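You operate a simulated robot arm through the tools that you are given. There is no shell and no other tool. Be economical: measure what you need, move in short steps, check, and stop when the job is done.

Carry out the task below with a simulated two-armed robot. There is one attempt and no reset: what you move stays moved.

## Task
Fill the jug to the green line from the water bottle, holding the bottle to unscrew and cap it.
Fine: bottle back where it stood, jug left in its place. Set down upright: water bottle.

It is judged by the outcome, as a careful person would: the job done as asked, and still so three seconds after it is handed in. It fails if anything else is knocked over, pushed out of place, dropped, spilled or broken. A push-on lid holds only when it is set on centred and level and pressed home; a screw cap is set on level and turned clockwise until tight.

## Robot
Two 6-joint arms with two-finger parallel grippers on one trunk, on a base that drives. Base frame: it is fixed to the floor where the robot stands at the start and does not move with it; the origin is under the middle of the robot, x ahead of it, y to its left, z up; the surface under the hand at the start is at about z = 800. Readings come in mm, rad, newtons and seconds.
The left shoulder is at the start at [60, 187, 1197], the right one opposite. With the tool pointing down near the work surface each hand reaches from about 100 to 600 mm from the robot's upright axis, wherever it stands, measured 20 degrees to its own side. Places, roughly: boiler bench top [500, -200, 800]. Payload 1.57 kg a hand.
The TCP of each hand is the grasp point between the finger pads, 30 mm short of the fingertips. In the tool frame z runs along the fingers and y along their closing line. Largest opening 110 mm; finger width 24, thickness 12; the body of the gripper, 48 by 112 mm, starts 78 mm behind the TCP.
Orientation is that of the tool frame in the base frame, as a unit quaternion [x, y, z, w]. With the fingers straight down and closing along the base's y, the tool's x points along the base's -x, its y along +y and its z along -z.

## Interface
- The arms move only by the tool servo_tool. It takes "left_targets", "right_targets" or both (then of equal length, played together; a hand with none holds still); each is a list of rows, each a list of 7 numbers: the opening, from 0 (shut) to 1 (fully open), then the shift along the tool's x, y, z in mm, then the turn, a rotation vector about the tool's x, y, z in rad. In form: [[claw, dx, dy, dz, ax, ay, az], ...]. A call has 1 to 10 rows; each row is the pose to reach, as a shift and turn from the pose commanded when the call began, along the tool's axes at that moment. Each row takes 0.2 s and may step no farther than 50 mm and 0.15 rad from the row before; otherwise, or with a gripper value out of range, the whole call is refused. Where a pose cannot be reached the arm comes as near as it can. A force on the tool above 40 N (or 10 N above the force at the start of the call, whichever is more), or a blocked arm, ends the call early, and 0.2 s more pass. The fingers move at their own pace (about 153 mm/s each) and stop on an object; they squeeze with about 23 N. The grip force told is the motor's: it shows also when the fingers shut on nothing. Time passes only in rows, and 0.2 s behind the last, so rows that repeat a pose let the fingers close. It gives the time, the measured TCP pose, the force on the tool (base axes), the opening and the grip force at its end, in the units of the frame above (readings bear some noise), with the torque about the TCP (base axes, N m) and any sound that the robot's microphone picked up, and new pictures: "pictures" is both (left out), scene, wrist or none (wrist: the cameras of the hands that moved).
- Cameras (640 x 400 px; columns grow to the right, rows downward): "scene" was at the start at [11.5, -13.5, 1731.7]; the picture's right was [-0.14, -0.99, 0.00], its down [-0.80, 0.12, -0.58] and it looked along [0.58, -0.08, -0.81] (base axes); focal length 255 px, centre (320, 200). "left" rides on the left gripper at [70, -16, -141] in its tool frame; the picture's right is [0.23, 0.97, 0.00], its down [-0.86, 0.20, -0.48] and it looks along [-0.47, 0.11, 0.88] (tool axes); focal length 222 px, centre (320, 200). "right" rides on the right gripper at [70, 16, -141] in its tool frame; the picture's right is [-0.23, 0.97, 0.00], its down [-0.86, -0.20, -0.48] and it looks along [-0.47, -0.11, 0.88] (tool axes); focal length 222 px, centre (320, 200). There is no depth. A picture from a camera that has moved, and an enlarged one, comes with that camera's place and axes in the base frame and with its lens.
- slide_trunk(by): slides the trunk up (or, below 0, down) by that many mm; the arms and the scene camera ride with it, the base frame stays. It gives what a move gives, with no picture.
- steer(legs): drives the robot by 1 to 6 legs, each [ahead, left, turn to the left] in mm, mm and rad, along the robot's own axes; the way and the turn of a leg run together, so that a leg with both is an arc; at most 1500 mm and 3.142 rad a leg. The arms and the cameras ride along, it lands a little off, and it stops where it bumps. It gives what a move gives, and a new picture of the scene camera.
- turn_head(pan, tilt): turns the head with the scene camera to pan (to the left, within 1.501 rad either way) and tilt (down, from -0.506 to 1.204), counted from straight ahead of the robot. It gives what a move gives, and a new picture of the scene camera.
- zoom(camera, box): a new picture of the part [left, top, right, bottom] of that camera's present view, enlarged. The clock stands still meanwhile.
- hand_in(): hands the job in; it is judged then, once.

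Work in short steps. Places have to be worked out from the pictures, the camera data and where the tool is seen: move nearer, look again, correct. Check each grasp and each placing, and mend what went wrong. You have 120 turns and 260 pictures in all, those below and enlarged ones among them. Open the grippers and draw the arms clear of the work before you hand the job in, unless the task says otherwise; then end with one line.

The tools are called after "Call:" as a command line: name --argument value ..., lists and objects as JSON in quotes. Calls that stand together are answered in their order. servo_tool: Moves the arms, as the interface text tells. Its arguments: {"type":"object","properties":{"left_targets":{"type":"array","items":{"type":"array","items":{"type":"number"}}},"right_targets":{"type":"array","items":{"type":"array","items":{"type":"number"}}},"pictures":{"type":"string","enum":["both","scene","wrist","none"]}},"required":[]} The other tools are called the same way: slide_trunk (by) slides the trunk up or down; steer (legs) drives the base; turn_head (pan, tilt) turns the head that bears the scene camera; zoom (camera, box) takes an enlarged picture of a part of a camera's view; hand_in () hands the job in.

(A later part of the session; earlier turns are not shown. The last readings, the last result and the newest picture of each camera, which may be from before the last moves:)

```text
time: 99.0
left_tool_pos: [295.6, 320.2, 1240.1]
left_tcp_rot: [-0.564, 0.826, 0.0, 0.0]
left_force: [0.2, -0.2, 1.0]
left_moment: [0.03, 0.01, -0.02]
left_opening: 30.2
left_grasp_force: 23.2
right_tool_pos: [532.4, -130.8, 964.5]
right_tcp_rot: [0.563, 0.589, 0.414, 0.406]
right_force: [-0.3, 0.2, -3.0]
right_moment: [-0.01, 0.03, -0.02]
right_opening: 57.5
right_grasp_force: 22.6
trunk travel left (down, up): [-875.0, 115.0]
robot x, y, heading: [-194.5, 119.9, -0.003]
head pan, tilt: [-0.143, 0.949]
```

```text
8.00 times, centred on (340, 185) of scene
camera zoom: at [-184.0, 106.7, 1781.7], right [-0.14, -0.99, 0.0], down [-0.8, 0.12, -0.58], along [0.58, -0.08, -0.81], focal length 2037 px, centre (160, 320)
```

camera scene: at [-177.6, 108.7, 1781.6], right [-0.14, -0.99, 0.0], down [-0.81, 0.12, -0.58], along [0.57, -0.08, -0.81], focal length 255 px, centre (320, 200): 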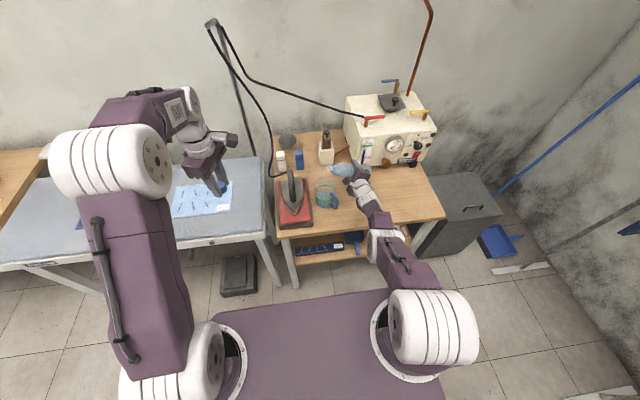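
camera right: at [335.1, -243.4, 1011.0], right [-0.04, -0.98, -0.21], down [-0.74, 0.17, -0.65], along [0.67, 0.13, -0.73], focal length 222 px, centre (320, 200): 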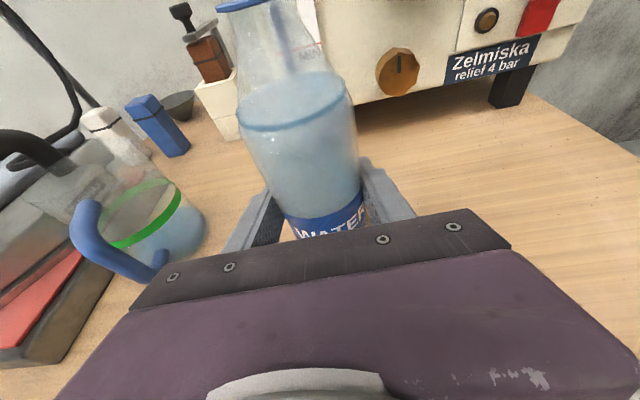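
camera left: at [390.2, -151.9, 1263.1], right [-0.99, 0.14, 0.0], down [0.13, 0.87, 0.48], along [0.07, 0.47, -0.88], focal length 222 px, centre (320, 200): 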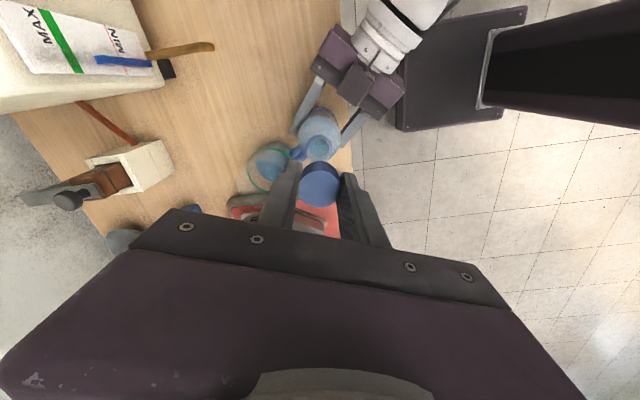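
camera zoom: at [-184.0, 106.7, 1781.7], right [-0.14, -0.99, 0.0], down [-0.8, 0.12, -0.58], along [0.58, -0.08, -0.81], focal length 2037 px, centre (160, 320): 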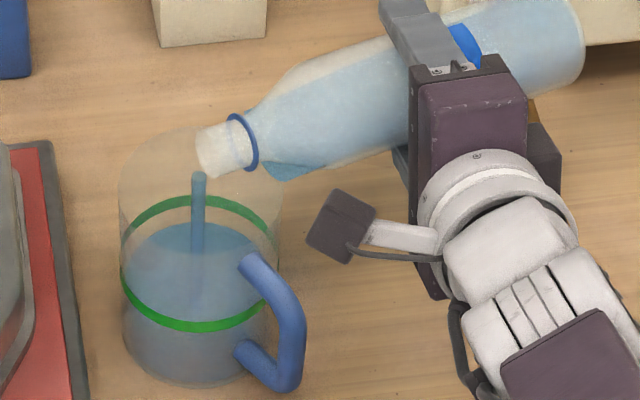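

The surface edge is at row 223 against the ring's ~203, and still flowing. I hold for a second.

Call:
servo_tool --right_targets '[[0, 0, 0, 0, 0, 0, 0], [0, 0, 0, 0, 0, 0, 0], [0, 0, 0, 0, 0, 0, 0]]' --pictures "none"

Call:
zoom --camera "scene" --box '[310, 175, 342, 195]'

Call:
zoom --camera "scene" --box '[300, 160, 380, 210]'

```text
time: 99.8
left_tool_pos: [295.8, 321.6, 1241.3]
left_tcp_rot: [-0.565, 0.825, 0.0, 0.0]
left_force: [0.3, 0.0, 0.3]
left_moment: [0.0, 0.01, 0.03]
left_opening: 30.2
left_grasp_force: 23.0
right_tool_pos: [534.5, -130.5, 963.7]
right_tcp_rot: [0.563, 0.589, 0.414, 0.405]
right_force: [-0.5, 0.2, -3.1]
right_moment: [0.02, 0.03, 0.0]
right_opening: 57.2
right_grasp_force: 22.6
trunk travel left (down, up): [-875.0, 115.0]
robot x, y, heading: [-195.2, 122.4, 0.003]
head pan, tilt: [-0.143, 0.949]
```

```text
16.00 times, centred on (326, 185) of scene
camera zoom: at [-184.0, 106.7, 1781.7], right [-0.14, -0.99, 0.0], down [-0.8, 0.12, -0.58], along [0.58, -0.08, -0.81], focal length 4074 px, centre (224, 440)
```

zoom: 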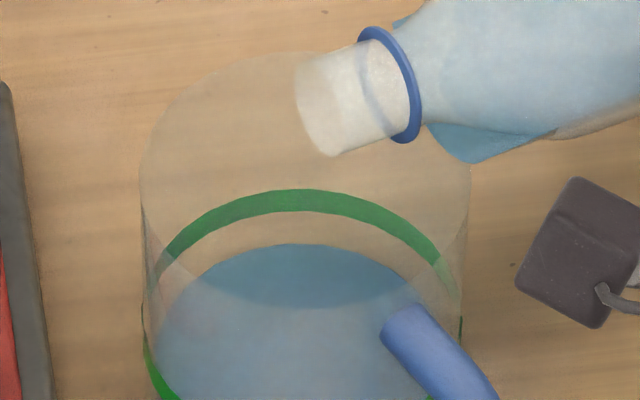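

```text
8.00 times, centred on (340, 185) of scene
camera zoom: at [-184.0, 106.7, 1781.7], right [-0.14, -0.99, 0.0], down [-0.8, 0.12, -0.58], along [0.58, -0.08, -0.81], focal length 2037 px, centre (160, 320)
```

zoom: 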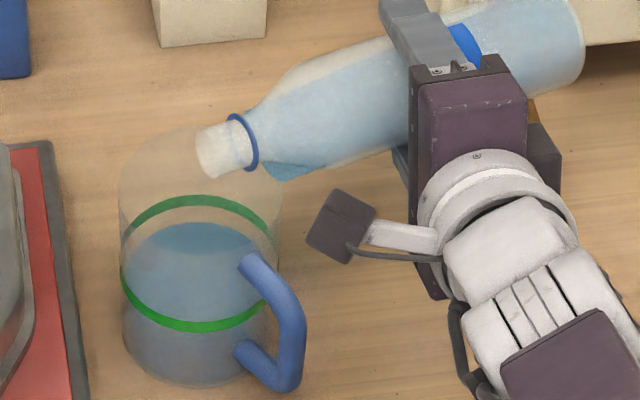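

The flow stopped. The remaining gap is about 16-18 px at this zoom; the last 0.1 rad gave 18. I tilt 0.07 and let it settle.

Call:
servo_tool --right_targets '[[0, 0, 0, 0, 0, 0, -0.035], [0, 0, 0, 0, 0, 0, -0.07], [0, 0, 0, 0, 0, 0, -0.07], [0, 0, 0, 0, 0, 0, -0.07], [0, 0, 0, 0, 0, 0, -0.07], [0, 0, 0, 0, 0, 0, -0.07], [0, 0, 0, 0, 0, 0, -0.07], [0, 0, 0, 0, 0, 0, -0.07], [0, 0, 0, 0, 0, 0, -0.07], [0, 0, 0, 0, 0, 0, -0.07]]' --pictures "none"

Call:
zoom --camera "scene" --box '[310, 180, 350, 205]'

```text
time: 102.0
left_tool_pos: [295.9, 320.7, 1240.2]
left_tcp_rot: [-0.565, 0.825, 0.0, 0.0]
left_force: [0.1, 0.4, 0.3]
left_moment: [0.01, 0.01, 0.02]
left_opening: 30.2
left_grasp_force: 23.2
right_tool_pos: [532.6, -130.6, 963.5]
right_tcp_rot: [0.542, 0.609, 0.399, 0.42]
right_force: [0.3, 0.2, -3.1]
right_moment: [-0.01, -0.05, -0.02]
right_opening: 57.0
right_grasp_force: 23.5
trunk travel left (down, up): [-875.0, 115.0]
robot x, y, heading: [-195.9, 119.5, 0.004]
head pan, tilt: [-0.143, 0.949]
```

```text
16.00 times, centred on (330, 192) of scene
camera zoom: at [-184.2, 106.7, 1781.7], right [-0.14, -0.99, 0.0], down [-0.8, 0.12, -0.58], along [0.58, -0.08, -0.81], focal length 4074 px, centre (160, 320)
```

zoom: 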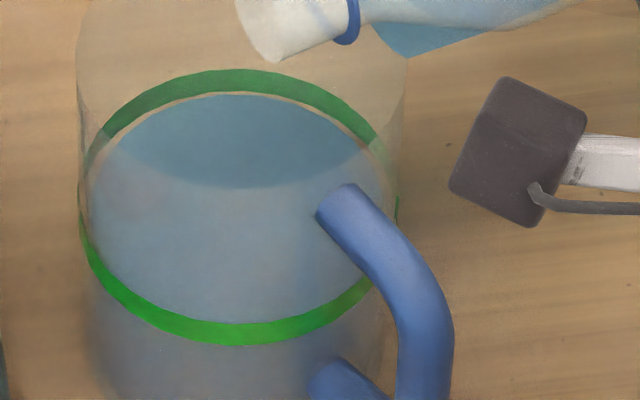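

The water's far edge now touches the ring's inner edge. I zoom closer to compare far and near edges with the ring.

Call:
zoom --camera "scene" --box '[312, 192, 336, 207]'

Call:
zoom --camera "right" --box '[0, 0, 640, 400]'

```text
16.00 times, centred on (324, 200) of scene
camera zoom: at [-184.2, 106.7, 1781.7], right [-0.14, -0.99, 0.0], down [-0.8, 0.12, -0.58], along [0.58, -0.08, -0.81], focal length 4074 px, centre (256, 208)
```

zoom: 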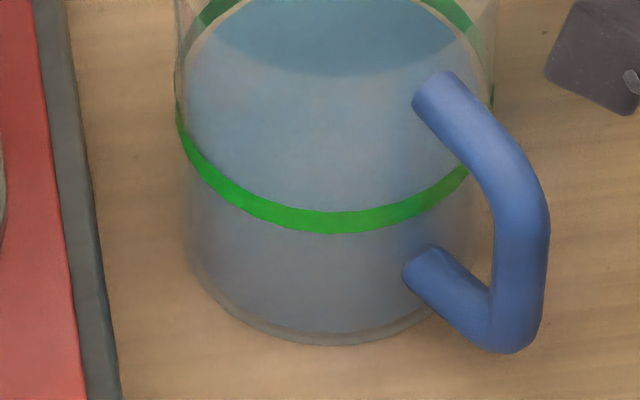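

```text
1.00 times, centred on (320, 200) of right (not enlarged: the box is as wide or as high as the picture)
camera zoom: at [398.6, -64.4, 1021.7], right [0.33, -0.13, 0.94], down [-0.47, -0.88, 0.04], along [0.82, -0.45, -0.35], focal length 222 px, centre (320, 200)
```

zoom: 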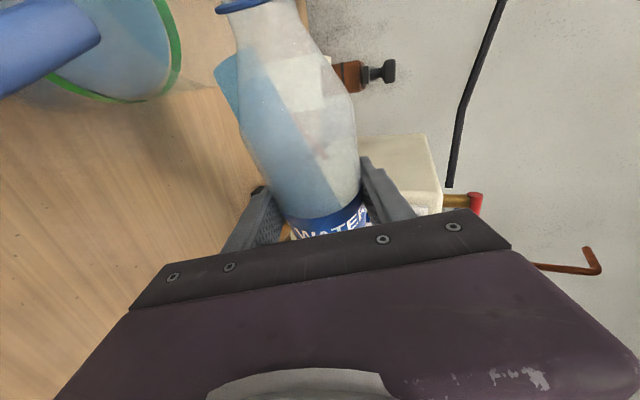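

The right wrist camera sees the jug partly from the side; I zoom there to check the level against the ring.

Call:
zoom --camera "right" --box '[40, 0, 216, 110]'

```text
3.64 times, centred on (128, 55) of right
camera zoom: at [398.6, -64.4, 1021.7], right [0.33, -0.13, 0.94], down [-0.47, -0.88, 0.04], along [0.82, -0.45, -0.35], focal length 808 px, centre (1018, 727)
```

zoom: 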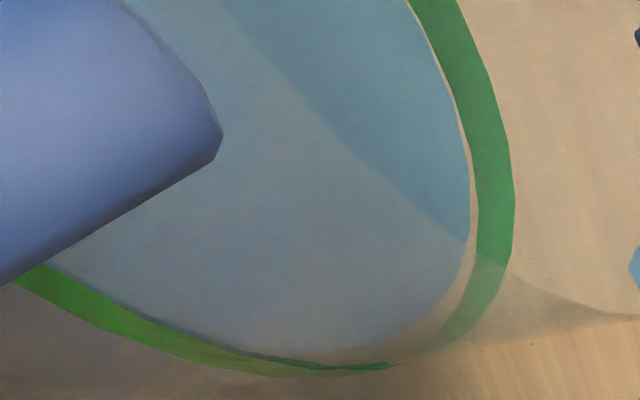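

Far and near water edges sit symmetrically inside the ring band, so the level is at the green line. I roll the bottle back upright.

Call:
servo_tool --right_targets '[[0, 0, 0, 0, 0, 0, 0.15], [0, 0, 0, 0, 0, 0, 0.3], [0, 0, 0, 0, 0, 0, 0.45], [0, 0, 0, 0, 0, 0, 0.6], [0, 0, 0, 0, 0, 0, 0.75], [0, 0, 0, 0, 0, 0, 0.9], [0, 0, 0, 0, 0, 0, 1.05], [0, 0, 0, 0, 0, 0, 1.2], [0, 0, 0, 0, 0, 0, 1.35], [0, 0, 0, 0, 0, 0, 1.5]]' --pictures "none"

Call:
servo_tool --right_targets '[[0, 0, 0, 0, 0, 0, 0.07], [0, 0, 0, 0, 0, 0, 0.15], [0, 0, 0, 0, 0, 0, 0.15]]' --pictures "none"

Call:
zoom --camera "scene" --box '[290, 140, 402, 210]'

```text
time: 104.2
left_tool_pos: [294.6, 321.2, 1240.3]
left_tcp_rot: [-0.564, 0.826, 0.001, 0.0]
left_force: [-0.7, 0.3, 0.4]
left_moment: [0.02, 0.0, -0.01]
left_opening: 30.3
left_grasp_force: 22.7
right_tool_pos: [532.4, -130.2, 964.8]
right_tcp_rot: [0.811, 0.075, 0.579, 0.035]
right_force: [0.8, 0.1, -1.5]
right_moment: [0.01, 0.01, -0.01]
right_opening: 57.3
right_grasp_force: 23.2
trunk travel left (down, up): [-875.0, 115.0]
robot x, y, heading: [-194.7, 120.1, -0.0]
head pan, tilt: [-0.143, 0.949]
```

```text
time: 105.0
left_tool_pos: [295.7, 320.5, 1239.6]
left_tcp_rot: [-0.564, 0.826, 0.0, 0.0]
left_force: [-1.4, -0.2, -0.1]
left_moment: [0.04, 0.01, 0.01]
left_opening: 30.2
left_grasp_force: 23.1
right_tool_pos: [532.8, -130.8, 964.3]
right_tcp_rot: [0.814, 0.016, 0.58, -0.009]
right_force: [1.0, 0.4, -2.7]
right_moment: [-0.02, -0.02, 0.0]
right_opening: 57.3
right_grasp_force: 22.8
trunk travel left (down, up): [-875.0, 115.0]
robot x, y, heading: [-195.7, 118.8, -0.003]
head pan, tilt: [-0.143, 0.949]
```

```text
5.71 times, centred on (346, 175) of scene
camera zoom: at [-184.2, 106.7, 1781.7], right [-0.14, -0.99, 0.0], down [-0.8, 0.12, -0.58], along [0.58, -0.08, -0.81], focal length 1455 px, centre (171, 343)
```

zoom: 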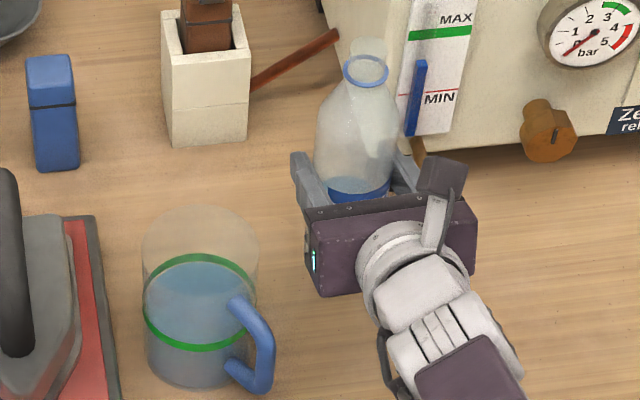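

Upright again, with no spill. A clear look at the jug level.

Call:
zoom --camera "scene" --box '[308, 172, 348, 210]'

```text
10.53 times, centred on (328, 191) of scene
camera zoom: at [-184.2, 106.7, 1781.7], right [-0.14, -0.99, 0.0], down [-0.8, 0.12, -0.58], along [0.58, -0.08, -0.81], focal length 2681 px, centre (236, 295)
```

zoom: 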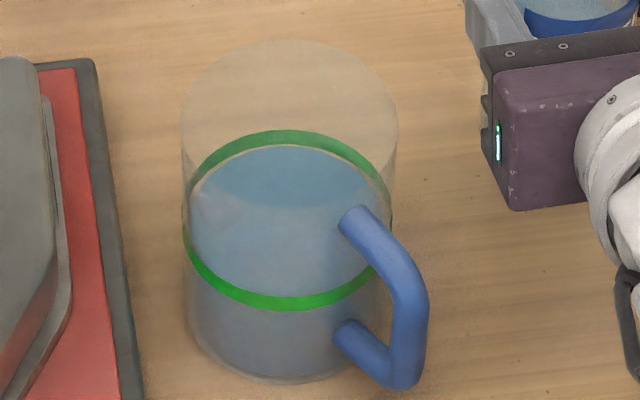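

The level is very near the band centre. I check with the right wrist camera for a flatter view before leaving.

Call:
zoom --camera "right" --box '[0, 0, 640, 400]'

Call:
zoom --camera "left" --box '[0, 0, 640, 400]'

```text
1.00 times, centred on (320, 200) of right (not enlarged: the box is as wide or as high as the picture)
camera zoom: at [420.9, -150.4, 1077.8], right [-0.04, -0.98, -0.21], down [-0.74, 0.17, -0.65], along [0.67, 0.13, -0.73], focal length 222 px, centre (320, 200)
```

zoom: 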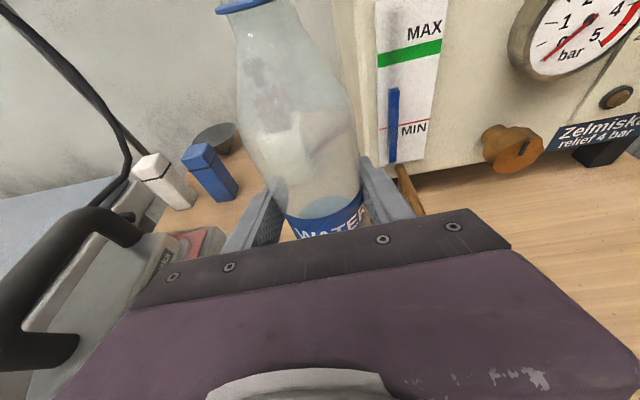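

```text
1.00 times, centred on (320, 200) of left (not enlarged: the box is as wide or as high as the picture)
camera zoom: at [285.3, 251.4, 1381.4], right [-0.99, 0.14, 0.0], down [0.13, 0.87, 0.48], along [0.07, 0.47, -0.88], focal length 222 px, centre (320, 200)
```

zoom: 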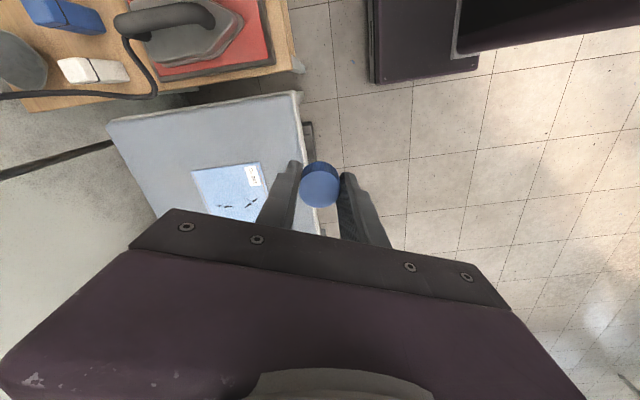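

I drive away from the jug to the open area, from where the wrist camera can see the jug at a flatter angle.

Call:
steer --legs '[[-95, 0, 0], [0, -95, 0]]'

Call:
zoom --camera "right" --box '[0, 60, 288, 240]'

```text
time: 106.9
left_tool_pos: [198.7, 230.4, 1240.3]
left_tcp_rot: [-0.564, 0.826, -0.002, -0.001]
left_force: [0.5, -0.4, -0.1]
left_moment: [-0.05, -0.02, 0.02]
left_opening: 30.4
left_grasp_force: 23.0
right_tool_pos: [436.4, -221.0, 965.9]
right_tcp_rot: [0.814, 0.016, 0.581, -0.007]
right_force: [-0.1, 0.4, -2.0]
right_moment: [-0.02, -0.01, 0.02]
right_opening: 57.5
right_grasp_force: 23.0
trunk travel left (down, up): [-875.0, 115.0]
robot x, y, heading: [-291.7, 26.9, -0.001]
head pan, tilt: [-0.143, 0.949]
camera scene: at [-281.5, 17.1, 1781.7], right [-0.14, -0.99, 0.0], down [-0.8, 0.11, -0.58], along [0.58, -0.09, -0.81], focal length 255 px, centre (320, 200)
```

scene: 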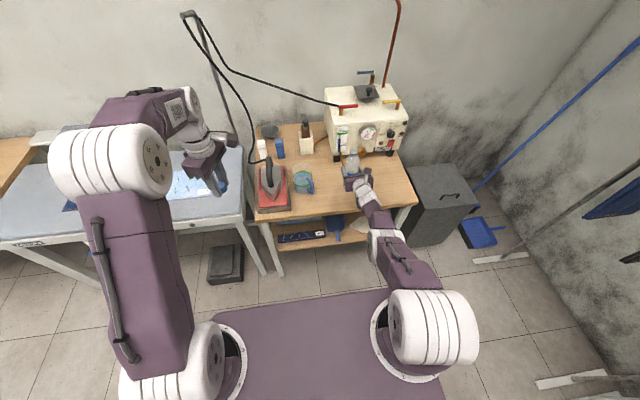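

```text
2.22 times, centred on (144, 150) of right
camera zoom: at [324.5, -241.6, 1079.3], right [-0.04, -0.98, -0.21], down [-0.74, 0.17, -0.65], along [0.67, 0.13, -0.73], focal length 494 px, centre (711, 311)
```

zoom: 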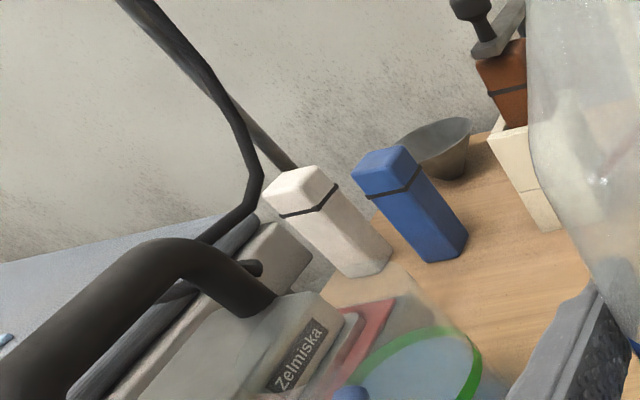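

Call:
zoom --camera "right" --box '[110, 190, 254, 280]'

```text
4.44 times, centred on (182, 235) of right
camera zoom: at [324.5, -241.6, 1079.3], right [-0.04, -0.98, -0.21], down [-0.74, 0.17, -0.65], along [0.67, 0.13, -0.73], focal length 987 px, centre (933, 44)
```

zoom: 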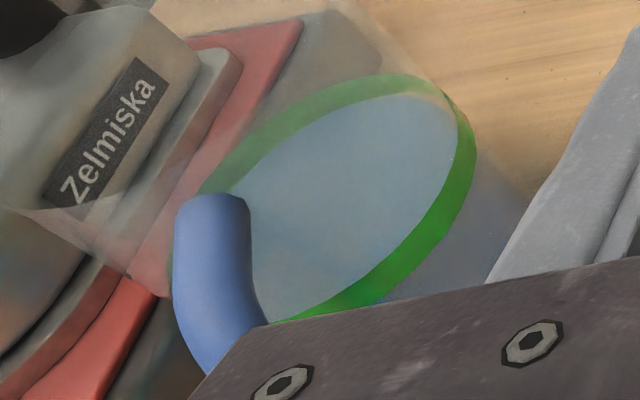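

The water surface nestles evenly inside the green band, so the level is accepted. Now I swing the bottle to the robot's midline for capping.

Call:
servo_tool --right_targets '[[0, -4.9, -25.6, -14.6, 0.0755, 0.0003, -0.0261], [0, -9.9, -51, -29, 0.151, 0.0006, -0.052], [0, -14.8, -76.7, -43.7, 0.2265, 0.0009, -0.078], [0, -19.8, -102, -58.3, 0.302, 0.0012, -0.104], [0, -24.7, -128, -73, 0.3775, 0.0015, -0.1305], [0, -29.6, -153, -87.5, 0.453, 0.0018, -0.157], [0, -34.6, -179, -102, 0.5285, 0.002, -0.183], [0, -39.5, -204.6, -116.6, 0.604, 0.0024, -0.209], [0, -44.5, -230, -131, 0.6795, 0.0027, -0.235], [0, -49.4, -255.7, -145.8, 0.755, 0.003, -0.261]]'

```text
time: 109.1
left_tool_pos: [200.1, 227.5, 1239.6]
left_tcp_rot: [-0.565, 0.825, 0.0, 0.0]
left_force: [0.6, 0.3, -0.3]
left_moment: [-0.01, 0.03, 0.0]
left_opening: 30.2
left_grasp_force: 23.1
right_tool_pos: [347.0, -14.9, 926.4]
right_tcp_rot: [0.752, 0.311, 0.538, -0.22]
right_force: [-1.1, 0.0, -2.4]
right_moment: [-0.02, 0.03, -0.01]
right_opening: 57.3
right_grasp_force: 22.9
right hand out of reach, approached as far as the arm can: row 1, 2, 3, 4, 5, 6, 7, 8, 9, 10
trunk travel left (down, up): [-875.0, 115.0]
robot x, y, heading: [-291.1, 25.5, 0.002]
head pan, tilt: [-0.143, 0.949]
camera scene: at [-279.9, 12.9, 1781.7], right [-0.14, -0.99, 0.0], down [-0.8, 0.12, -0.58], along [0.58, -0.08, -0.81], focal length 255 px, centre (320, 200)
camera right: at [278.1, -104.2, 1039.4], right [0.64, -0.74, -0.21], down [-0.66, -0.38, -0.65], along [0.41, 0.55, -0.73], focal length 222 px, centre (320, 200)
```

scene: 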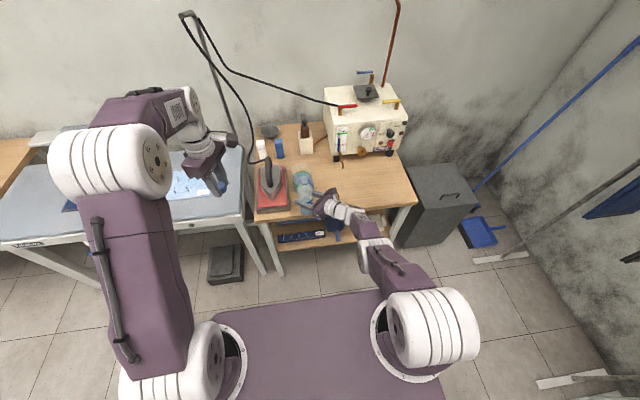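
right: 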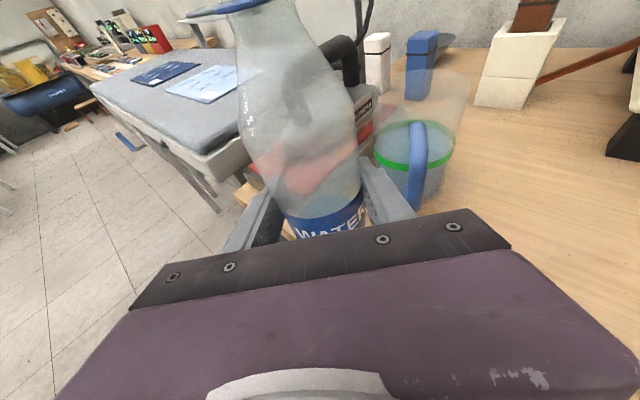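

The bottle is upright, but the flipped arm stopped about 75 mm short. This view shows the jug well; I zoom on it and try to bring the bottle further in.

Call:
zoom --camera "right" --box '[352, 80, 480, 220]'

Call:
servo_tool --right_targets '[[0, 0, -20, -10, 0.07, 0, -0.024], [0, 0, -40, -20, 0.14, 0, -0.049], [0, 0, -60, -30, 0.21, 0, -0.073], [0, 0, -60, -30, 0.21, 0, -0.073]]' --pictures "none"

```text
2.86 times, centred on (416, 150) of right
camera zoom: at [278.1, -104.2, 1039.4], right [0.64, -0.74, -0.21], down [-0.66, -0.38, -0.65], along [0.41, 0.55, -0.73], focal length 635 px, centre (46, 343)
```

zoom: 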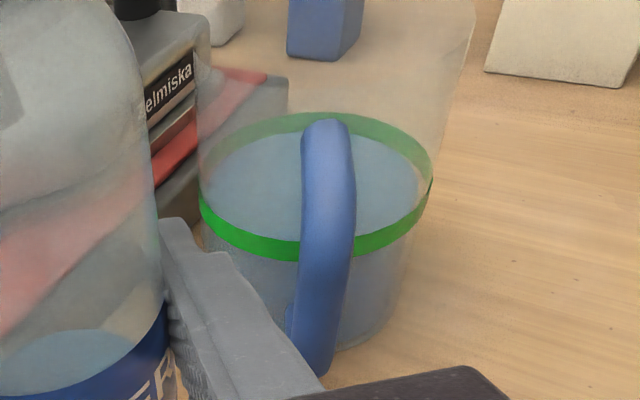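

```text
time: 110.1
left_tool_pos: [199.2, 227.7, 1240.0]
left_tcp_rot: [-0.564, 0.826, 0.0, 0.001]
left_force: [0.4, 0.2, 0.3]
left_moment: [0.01, 0.01, 0.01]
left_opening: 30.4
left_grasp_force: 23.3
right_tool_pos: [301.0, 7.2, 919.1]
right_tcp_rot: [0.714, 0.393, 0.509, -0.278]
right_force: [-0.3, 0.3, -2.1]
right_moment: [0.01, -0.02, 0.01]
right_opening: 57.0
right_grasp_force: 23.4
right hand out of reach, approached as far as the arm can: row 1, 2, 3, 4
trunk travel left (down, up): [-875.0, 115.0]
robot x, y, heading: [-288.3, 24.3, 0.001]
head pan, tilt: [-0.143, 0.949]
```

With more yaw the arm comes nearer, now at body-relative [590, -17]. I repeat once more.

Call:
servo_tool --right_targets '[[0, 5, -14, -5, 0.063, 0, -0.022], [0, 11, -28, -10, 0.126, 0, -0.044], [0, 16, -42, -15, 0.189, 0, -0.066], [0, 16, -42, -15, 0.189, 0, -0.066]]' --pictures "wrist"

```text
time: 111.1
left_tool_pos: [198.9, 225.9, 1240.3]
left_tcp_rot: [-0.564, 0.826, 0.0, 0.001]
left_force: [-0.2, -0.2, 0.7]
left_moment: [0.01, -0.01, 0.0]
left_opening: 30.0
left_grasp_force: 22.5
right_tool_pos: [269.9, 19.0, 931.8]
right_tcp_rot: [0.67, 0.463, 0.479, -0.327]
right_force: [-0.5, 0.2, -2.3]
right_moment: [0.02, -0.02, 0.0]
right_opening: 57.3
right_grasp_force: 22.8
right hand out of reach, approached as far as the arm can: row 1, 2, 3, 4
trunk travel left (down, up): [-875.0, 115.0]
robot x, y, heading: [-294.5, 23.1, -0.003]
head pan, tilt: [-0.143, 0.949]
camera right: at [243.9, -89.8, 1045.8], right [0.88, -0.42, -0.21], down [-0.44, -0.61, -0.65], along [0.14, 0.67, -0.73], focal length 222 px, centre (320, 200)
```

right: 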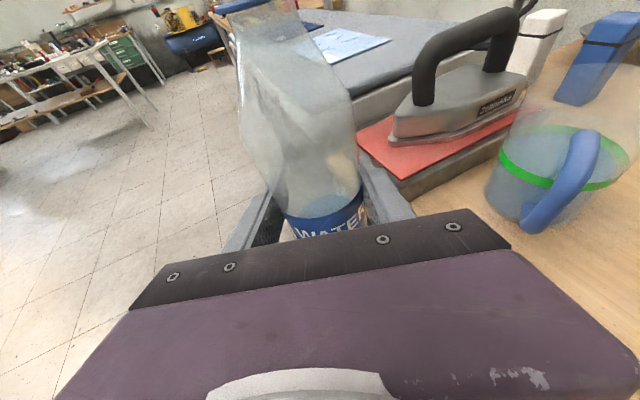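

The bottle is upright at body-relative [562, -4], inside the left hand's reach. I drive it over the clear bench patch at [395, -100] and start lowering.

Call:
steer --legs '[[125, -119, 0]]'

Call:
slide_trunk --by -31

Call:
slide_trunk --by -2

Call:
slide_trunk --by -2

```text
time: 112.6
left_tool_pos: [321.0, 110.6, 1240.9]
left_tcp_rot: [-0.566, 0.825, -0.001, 0.0]
left_force: [-0.2, 0.5, -0.2]
left_moment: [0.0, 0.04, -0.01]
left_opening: 30.3
left_grasp_force: 23.3
right_tool_pos: [393.9, -97.2, 933.1]
right_tcp_rot: [0.67, 0.464, 0.479, -0.327]
right_force: [-0.3, -0.3, -1.8]
right_moment: [-0.01, 0.01, -0.02]
right_opening: 57.2
right_grasp_force: 23.1
trunk travel left (down, up): [-875.0, 115.0]
robot x, y, heading: [-166.2, -92.5, -0.002]
head pan, tilt: [-0.143, 0.949]
camera scene: at [-159.1, -102.9, 1781.7], right [-0.14, -0.99, 0.0], down [-0.8, 0.11, -0.58], along [0.58, -0.08, -0.81], focal length 255 px, centre (320, 200)
```

scene: 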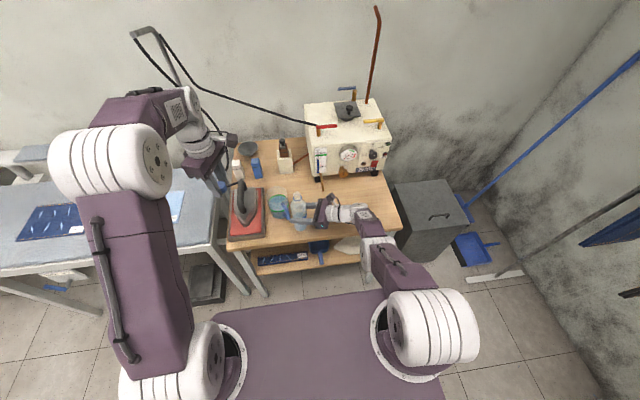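

```text
time: 113.3
left_tool_pos: [324.6, 108.1, 1208.3]
left_tcp_rot: [-0.565, 0.825, 0.001, 0.0]
left_force: [0.1, -1.0, 0.9]
left_moment: [0.04, -0.03, 0.02]
left_opening: 30.1
left_grasp_force: 23.0
right_tool_pos: [395.6, -99.3, 900.1]
right_tcp_rot: [0.67, 0.462, 0.48, -0.328]
right_force: [0.7, 0.0, -2.9]
right_moment: [0.02, -0.01, 0.0]
right_opening: 57.3
right_grasp_force: 23.1
trunk travel left (down, up): [-844.0, 146.0]
robot x, y, heading: [-169.1, -92.3, -0.004]
head pan, tilt: [-0.143, 0.949]
```

```text
time: 113.8
left_tool_pos: [324.8, 109.8, 1207.1]
left_tcp_rot: [-0.565, 0.825, 0.0, 0.0]
left_force: [0.3, 0.4, 0.2]
left_moment: [0.03, -0.01, -0.02]
left_opening: 30.0
left_grasp_force: 23.0
right_tool_pos: [393.7, -99.2, 898.4]
right_tcp_rot: [0.67, 0.464, 0.478, -0.329]
right_force: [0.0, 0.2, -2.2]
right_moment: [0.0, -0.01, 0.03]
right_opening: 57.1
right_grasp_force: 22.4
trunk travel left (down, up): [-842.0, 148.0]
robot x, y, heading: [-168.4, -89.5, 0.003]
head pan, tilt: [-0.143, 0.949]
```

```text
time: 114.4
left_tool_pos: [325.2, 109.4, 1204.6]
left_tcp_rot: [-0.565, 0.825, 0.0, 0.0]
left_force: [0.1, 0.9, 0.2]
left_moment: [0.04, -0.03, 0.01]
left_opening: 30.2
left_grasp_force: 22.8
right_tool_pos: [394.0, -98.3, 897.3]
right_tcp_rot: [0.67, 0.463, 0.478, -0.328]
right_force: [-0.5, -0.4, -2.8]
right_moment: [0.0, 0.02, 0.0]
right_opening: 57.1
right_grasp_force: 23.2
trunk travel left (down, up): [-840.0, 150.0]
robot x, y, heading: [-165.6, -92.7, -0.001]
head pan, tilt: [-0.143, 0.949]
```

Call:
slide_trunk --by -2

Call:
slide_trunk --by -1

```text
time: 114.9
left_tool_pos: [322.8, 108.6, 1203.1]
left_tcp_rot: [-0.565, 0.825, 0.0, 0.0]
left_force: [-0.5, 0.0, -0.1]
left_moment: [0.02, 0.02, -0.03]
left_opening: 30.1
left_grasp_force: 22.9
right_tool_pos: [394.1, -98.5, 896.2]
right_tcp_rot: [0.67, 0.464, 0.478, -0.328]
right_force: [-0.3, -0.6, 3.4]
right_moment: [-0.07, 0.09, 0.02]
right_opening: 57.0
right_grasp_force: 23.0
trunk travel left (down, up): [-838.0, 152.0]
robot x, y, heading: [-166.9, -94.7, 0.002]
head pan, tilt: [-0.143, 0.949]
```

```text
time: 115.4
left_tool_pos: [323.3, 109.1, 1202.3]
left_tcp_rot: [-0.565, 0.825, 0.0, 0.0]
left_force: [-0.4, -0.2, -0.7]
left_moment: [0.01, -0.02, 0.01]
left_opening: 30.0
left_grasp_force: 23.4
right_tool_pos: [393.8, -98.1, 895.7]
right_tcp_rot: [0.669, 0.463, 0.48, -0.328]
right_force: [1.3, -0.8, 10.4]
right_moment: [-0.05, 0.08, 0.0]
right_opening: 57.3
right_grasp_force: 23.1
trunk travel left (down, up): [-837.0, 153.0]
robot x, y, heading: [-169.4, -90.6, 0.001]
head pan, tilt: [-0.143, 0.949]
```

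The bottle stands on the bench with a light 10 N press, held by the right hand. I bring the cap over the mouth.

Call:
servo_tool --left_targets '[[0, 28, -23.5, 15, 0, 0, 0], [0, 56, -47, 30, 0, 0, 0], [0, 84, -70.5, 46, 0, 0, 0], [0, 112, -94, 61, 0, 0, 0], [0, 140, -117.5, 77, 0, 0, 0], [0, 167.3, -141, 92, 0, 0, 0], [0, 167.3, -141, 92, 0, 0, 0]]' --pictures "none"

Call:
zoom --camera "left" --box '[230, 90, 422, 210]'

Call:
zoom --camera "scene" --box '[260, 160, 356, 220]'

Call:
zoom --camera "right" --box '[140, 0, 460, 200]'

```text
time: 117.0
left_tool_pos: [391.9, -98.6, 1110.3]
left_tcp_rot: [-0.565, 0.825, -0.001, 0.0]
left_force: [0.0, 0.5, 0.4]
left_moment: [-0.01, 0.02, -0.02]
left_opening: 30.2
left_grasp_force: 23.0
right_tool_pos: [392.9, -97.6, 896.2]
right_tcp_rot: [0.669, 0.463, 0.48, -0.327]
right_force: [4.8, -1.0, 17.3]
right_moment: [-0.13, -0.2, 0.0]
right_opening: 57.0
right_grasp_force: 23.4
trunk travel left (down, up): [-837.0, 153.0]
robot x, y, heading: [-164.4, -94.2, 0.005]
head pan, tilt: [-0.143, 0.949]
```

```text
3.33 times, centred on (326, 150) of left
camera zoom: at [381.5, -167.3, 1252.2], right [-0.99, 0.14, 0.0], down [0.12, 0.87, 0.48], along [0.07, 0.47, -0.88], focal length 740 px, centre (300, 367)
```

zoom: 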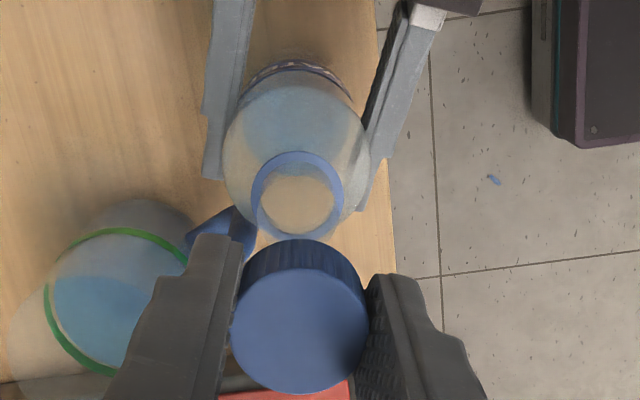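

```text
6.67 times, centred on (308, 190) of scene
camera zoom: at [-158.7, -105.2, 1743.7], right [-0.14, -0.99, 0.0], down [-0.8, 0.12, -0.58], along [0.58, -0.08, -0.81], focal length 1698 px, centre (400, 267)
```

zoom: 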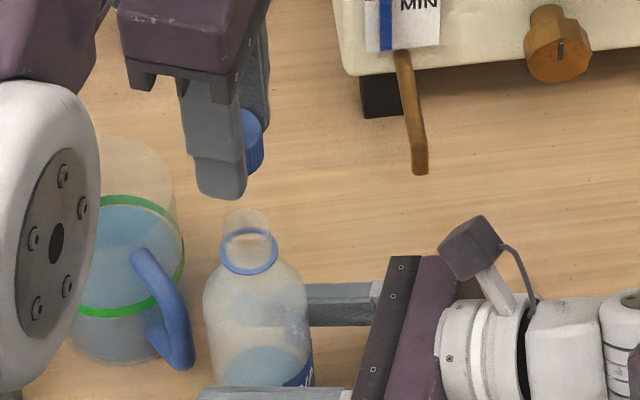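

```text
2.00 times, centred on (300, 100) of right
camera zoom: at [366.9, -207.7, 1009.1], right [0.88, -0.42, -0.21], down [-0.44, -0.61, -0.65], along [0.14, 0.67, -0.73], focal length 444 px, centre (360, 400)
```

zoom: 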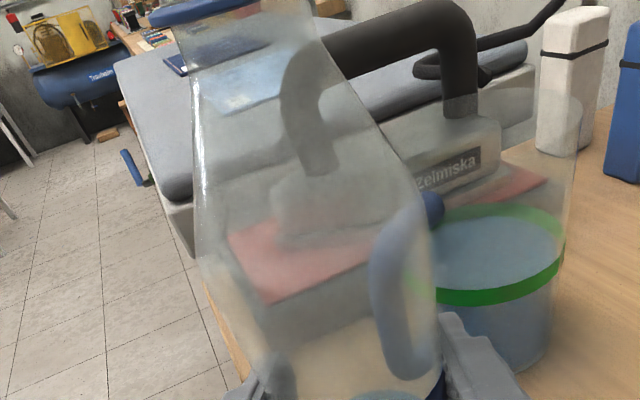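

The neck and cap are nearly coaxial: the neck axis is about 1.5 mm off the cap's in the hand frame. I correct and descend until just above the engagement height.

Call:
servo_tool --left_targets '[[0, 1.8, -1.2, 0, 0, 0, 0], [0, 1.8, -1.2, 20, 0, 0, 0], [0, 1.8, -1.2, 40, 0, 0, 0], [0, 1.8, -1.2, 55, 0, 0, 0], [0, 1.8, -1.2, 66, 0, 0, 0]]' --pictures "none"

Call:
zoom --camera "left" --box '[230, 90, 422, 210]'

Call:
zoom --camera "scene" --box '[272, 175, 320, 205]'

```text
time: 118.2
left_tool_pos: [393.0, -100.8, 1049.5]
left_tcp_rot: [-0.565, 0.825, -0.003, 0.002]
left_force: [-5.0, 0.9, 28.0]
left_moment: [0.17, 0.4, 0.0]
left_opening: 30.3
left_grasp_force: 22.6
right_tool_pos: [392.2, -98.0, 895.6]
right_tcp_rot: [0.67, 0.464, 0.479, -0.326]
right_force: [16.6, 0.6, 4.8]
right_moment: [0.06, -0.37, -0.08]
right_opening: 57.5
right_grasp_force: 22.9
trunk travel left (down, up): [-837.0, 153.0]
robot x, y, heading: [-166.7, -88.8, 0.002]
head pan, tilt: [-0.143, 0.949]
```

```text
3.33 times, centred on (326, 150) of left
camera zoom: at [382.3, -169.6, 1190.3], right [-0.99, 0.14, -0.01], down [0.12, 0.87, 0.48], along [0.07, 0.47, -0.88], focal length 740 px, centre (300, 367)
```

zoom: 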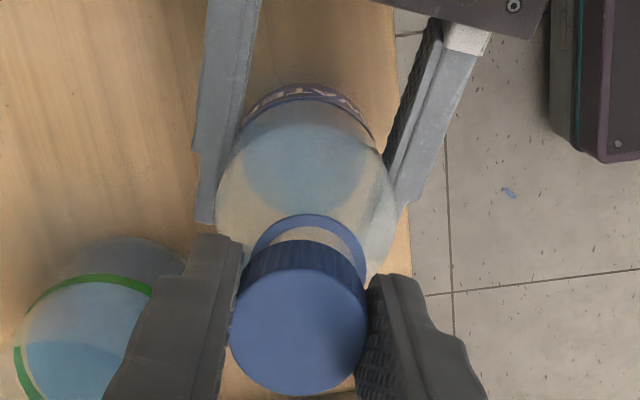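

```text
13.33 times, centred on (296, 190) of scene
camera zoom: at [-160.2, -104.7, 1744.1], right [-0.14, -0.99, 0.0], down [-0.8, 0.12, -0.58], along [0.58, -0.08, -0.81], focal length 3395 px, centre (640, 333)
```

zoom: 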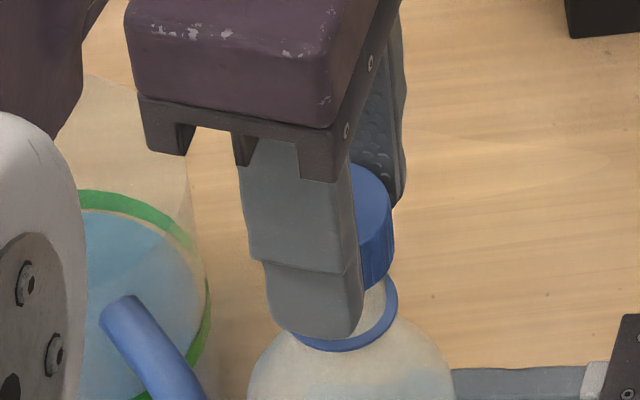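

The cap rim landed on the mouth edge (28 N) instead of over it. I lift 12 mm and re-measure.

Call:
servo_tool --left_targets '[[0, 0, 0, -10, 0, 0, 0], [0, 0, 0, -14, 0, 0, 0], [0, 0, 0, -14, 0, 0, 0]]' --pictures "none"

Call:
zoom --camera "left" --box '[256, 110, 384, 190]'

Call:
zoom --camera "scene" --box '[272, 175, 320, 205]'

```text
time: 119.0
left_tool_pos: [392.8, -100.7, 1058.3]
left_tcp_rot: [-0.565, 0.825, 0.0, 0.0]
left_force: [-0.4, 0.5, 0.2]
left_moment: [0.01, -0.02, 0.0]
left_opening: 30.0
left_grasp_force: 23.0
right_tool_pos: [393.1, -99.1, 894.4]
right_tcp_rot: [0.669, 0.464, 0.478, -0.329]
right_force: [1.0, -0.5, 15.2]
right_moment: [-0.11, -0.02, 0.03]
right_opening: 57.3
right_grasp_force: 22.7
trunk travel left (down, up): [-837.0, 153.0]
robot x, y, heading: [-164.1, -93.4, 0.001]
head pan, tilt: [-0.143, 0.949]
```

```text
5.00 times, centred on (320, 150) of left
camera zoom: at [382.9, -169.9, 1200.2], right [-0.99, 0.14, 0.0], down [0.12, 0.87, 0.48], along [0.07, 0.47, -0.88], focal length 1111 px, centre (320, 450)
```

zoom: 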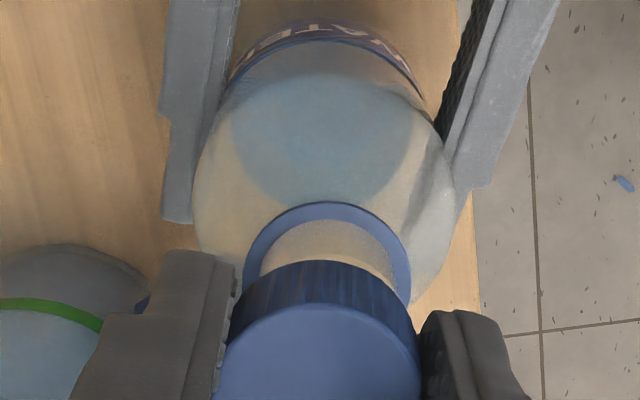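

```text
13.33 times, centred on (296, 190) of scene
camera zoom: at [-158.5, -106.5, 1743.7], right [-0.14, -0.99, 0.0], down [-0.8, 0.12, -0.58], along [0.58, -0.08, -0.81], focal length 3395 px, centre (640, 333)
```

zoom: 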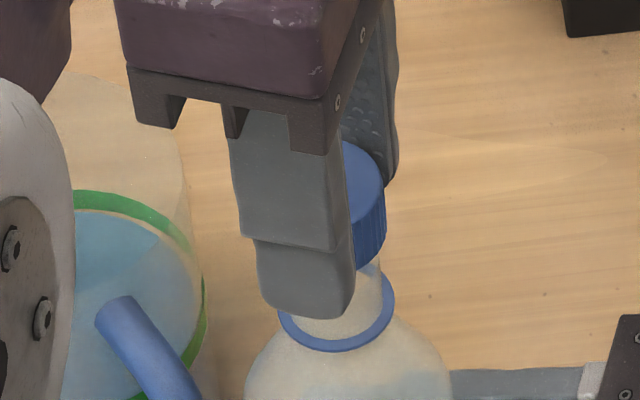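

Comparing both cameras, the neck lies about 1.5 mm toward -x of the cap axis. I shift that way and descend in small steps, watching force.

Call:
servo_tool --left_targets '[[0, 0.5, 1.4, 0, 0, 0, 0], [0, 0.5, 1.4, 6, 0, 0, 0], [0, 0.5, 1.4, 10, 0, 0, 0], [0, 0.5, 1.4, 13, 0, 0, 0]]' --pictures "none"

```text
time: 120.0
left_tool_pos: [392.7, -100.2, 1046.2]
left_tcp_rot: [-0.565, 0.825, -0.001, 0.002]
left_force: [0.1, 0.0, -0.6]
left_moment: [0.01, 0.01, -0.02]
left_opening: 30.4
left_grasp_force: 22.8
right_tool_pos: [393.1, -99.2, 895.3]
right_tcp_rot: [0.67, 0.463, 0.48, -0.327]
right_force: [0.0, -0.5, 12.5]
right_moment: [-0.06, 0.17, -0.02]
right_opening: 57.1
right_grasp_force: 22.9
trunk travel left (down, up): [-837.0, 153.0]
robot x, y, heading: [-168.9, -93.2, -0.003]
head pan, tilt: [-0.143, 0.949]
```

Passed the previous contact height with no force, so the cap is going over the mouth. I continue down toward thread contact.

Call:
servo_tool --left_targets '[[0, 0, 0, 3, 0, 0, 0], [0, 0, 0, 6, 0, 0, 0], [0, 0, 0, 8, 0, 0, 0]]' --pictures "none"

```text
time: 120.8
left_tool_pos: [393.2, -101.3, 1037.9]
left_tcp_rot: [-0.565, 0.825, 0.0, 0.001]
left_force: [0.4, -0.8, -0.8]
left_moment: [-0.01, 0.0, 0.03]
left_opening: 30.3
left_grasp_force: 23.3
right_tool_pos: [392.3, -99.1, 895.8]
right_tcp_rot: [0.669, 0.463, 0.479, -0.328]
right_force: [-2.1, 0.0, 11.7]
right_moment: [0.0, 0.28, -0.04]
right_opening: 57.2
right_grasp_force: 22.7
trunk travel left (down, up): [-837.0, 153.0]
robot x, y, heading: [-165.4, -89.2, 0.001]
head pan, tilt: [-0.143, 0.949]
```

Call:
servo_tool --left_targets '[[0, 0, 0, 1, 0, 0, 0], [0, 0, 0, 2, 0, 0, 0], [0, 0, 0, 3, 0, 0, 0]]' --pictures "none"

Call:
zoom --camera "scene" --box '[272, 175, 320, 205]'

Call:
zoom --camera "left" --box '[256, 110, 384, 190]'

```text
time: 121.6
left_tool_pos: [391.8, -99.6, 1035.1]
left_tcp_rot: [-0.565, 0.825, -0.001, 0.0]
left_force: [1.3, 0.6, 1.9]
left_moment: [0.03, -0.09, -0.02]
left_opening: 30.5
left_grasp_force: 23.4
right_tool_pos: [393.1, -98.1, 894.8]
right_tcp_rot: [0.669, 0.464, 0.479, -0.328]
right_force: [-2.0, 0.5, 8.0]
right_moment: [0.01, 0.15, -0.02]
right_opening: 57.1
right_grasp_force: 23.1
trunk travel left (down, up): [-837.0, 153.0]
robot x, y, heading: [-168.7, -95.0, -0.002]
head pan, tilt: [-0.143, 0.949]
```

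```text
13.33 times, centred on (296, 190) of scene
camera zoom: at [-158.2, -105.9, 1743.7], right [-0.14, -0.99, 0.0], down [-0.8, 0.12, -0.58], along [0.58, -0.08, -0.81], focal length 3395 px, centre (640, 333)
```

zoom: 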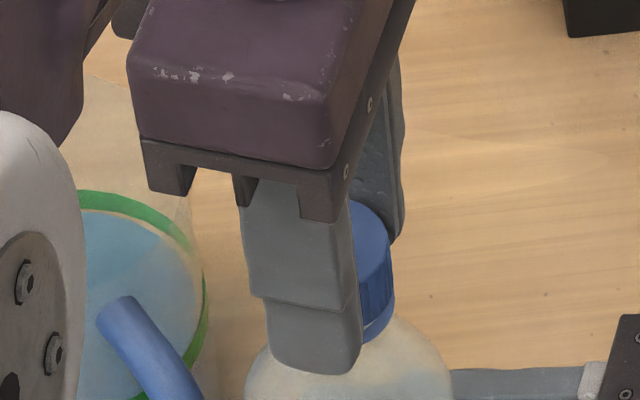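

```text
5.00 times, centred on (320, 150) of left
camera zoom: at [381.6, -169.5, 1176.7], right [-0.99, 0.14, 0.0], down [0.12, 0.87, 0.48], along [0.07, 0.47, -0.88], focal length 1111 px, centre (320, 450)
```

zoom: 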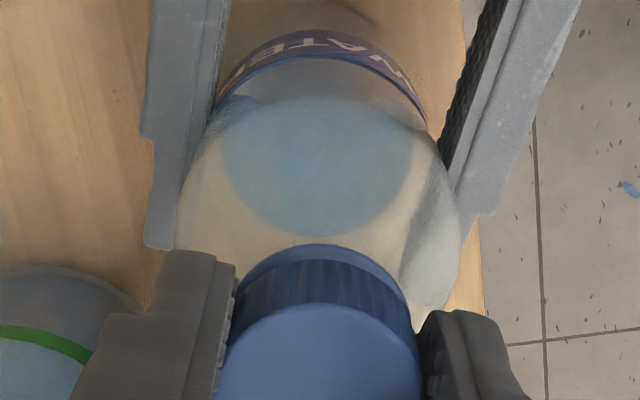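

The cap sits over the neck with light contact (2 N). I turn clockwise 1.5 rad with a slight downward follow.

Call:
servo_tool --left_targets '[[0, 0, 0, 0.5, 0, 0, 0.15], [0, 0, 0, 0.7, 0, 0, 0.3], [0, 0, 0, 0.8, 0, 0, 0.45], [0, 0, 0, 0.9, 0, 0, 0.6], [0, 0, 0, 1.0, 0, 0, 0.75], [0, 0, 0, 1.1, 0, 0, 0.9], [0, 0, 0, 1.2, 0, 0, 1.05], [0, 0, 0, 1.3, 0, 0, 1.2], [0, 0, 0, 1.4, 0, 0, 1.35], [0, 0, 0, 1.5, 0, 0, 1.5]]' --pictures "none"

Call:
servo_tool --left_targets '[[0, 0, 0, 0.1, 0, 0, 0.15], [0, 0, 0, 0.2, 0, 0, 0.3], [0, 0, 0, 0.3, 0, 0, 0.45], [0, 0, 0, 0.4, 0, 0, 0.6], [0, 0, 0, 0.5, 0, 0, 0.75], [0, 0, 0, 0.6, 0, 0, 0.9]]' --pictures "none"

```text
time: 123.8
left_tool_pos: [392.6, -98.8, 1032.2]
left_tcp_rot: [0.151, 0.989, 0.001, 0.0]
left_force: [-8.4, 9.6, 18.8]
left_moment: [0.28, 0.32, 0.02]
left_opening: 30.2
left_grasp_force: 23.3
right_tool_pos: [393.1, -99.4, 895.0]
right_tcp_rot: [0.669, 0.463, 0.479, -0.328]
right_force: [11.4, -10.3, -4.3]
right_moment: [0.82, 0.42, 0.02]
right_opening: 57.3
right_grasp_force: 22.5
trunk travel left (down, up): [-837.0, 153.0]
robot x, y, heading: [-168.6, -91.7, -0.001]
head pan, tilt: [-0.143, 0.949]
```

```text
time: 125.2
left_tool_pos: [392.4, -99.8, 1033.3]
left_tcp_rot: [0.565, 0.825, 0.001, 0.0]
left_force: [-2.5, 13.6, 15.0]
left_moment: [0.55, 0.03, 0.0]
left_opening: 30.4
left_grasp_force: 22.2
right_tool_pos: [393.1, -99.3, 895.1]
right_tcp_rot: [0.67, 0.463, 0.48, -0.328]
right_force: [2.7, -17.8, -1.0]
right_moment: [0.51, 0.14, 0.01]
right_opening: 57.4
right_grasp_force: 23.2
trunk travel left (down, up): [-837.0, 153.0]
robot x, y, heading: [-165.6, -92.2, 0.002]
head pan, tilt: [-0.143, 0.949]
```

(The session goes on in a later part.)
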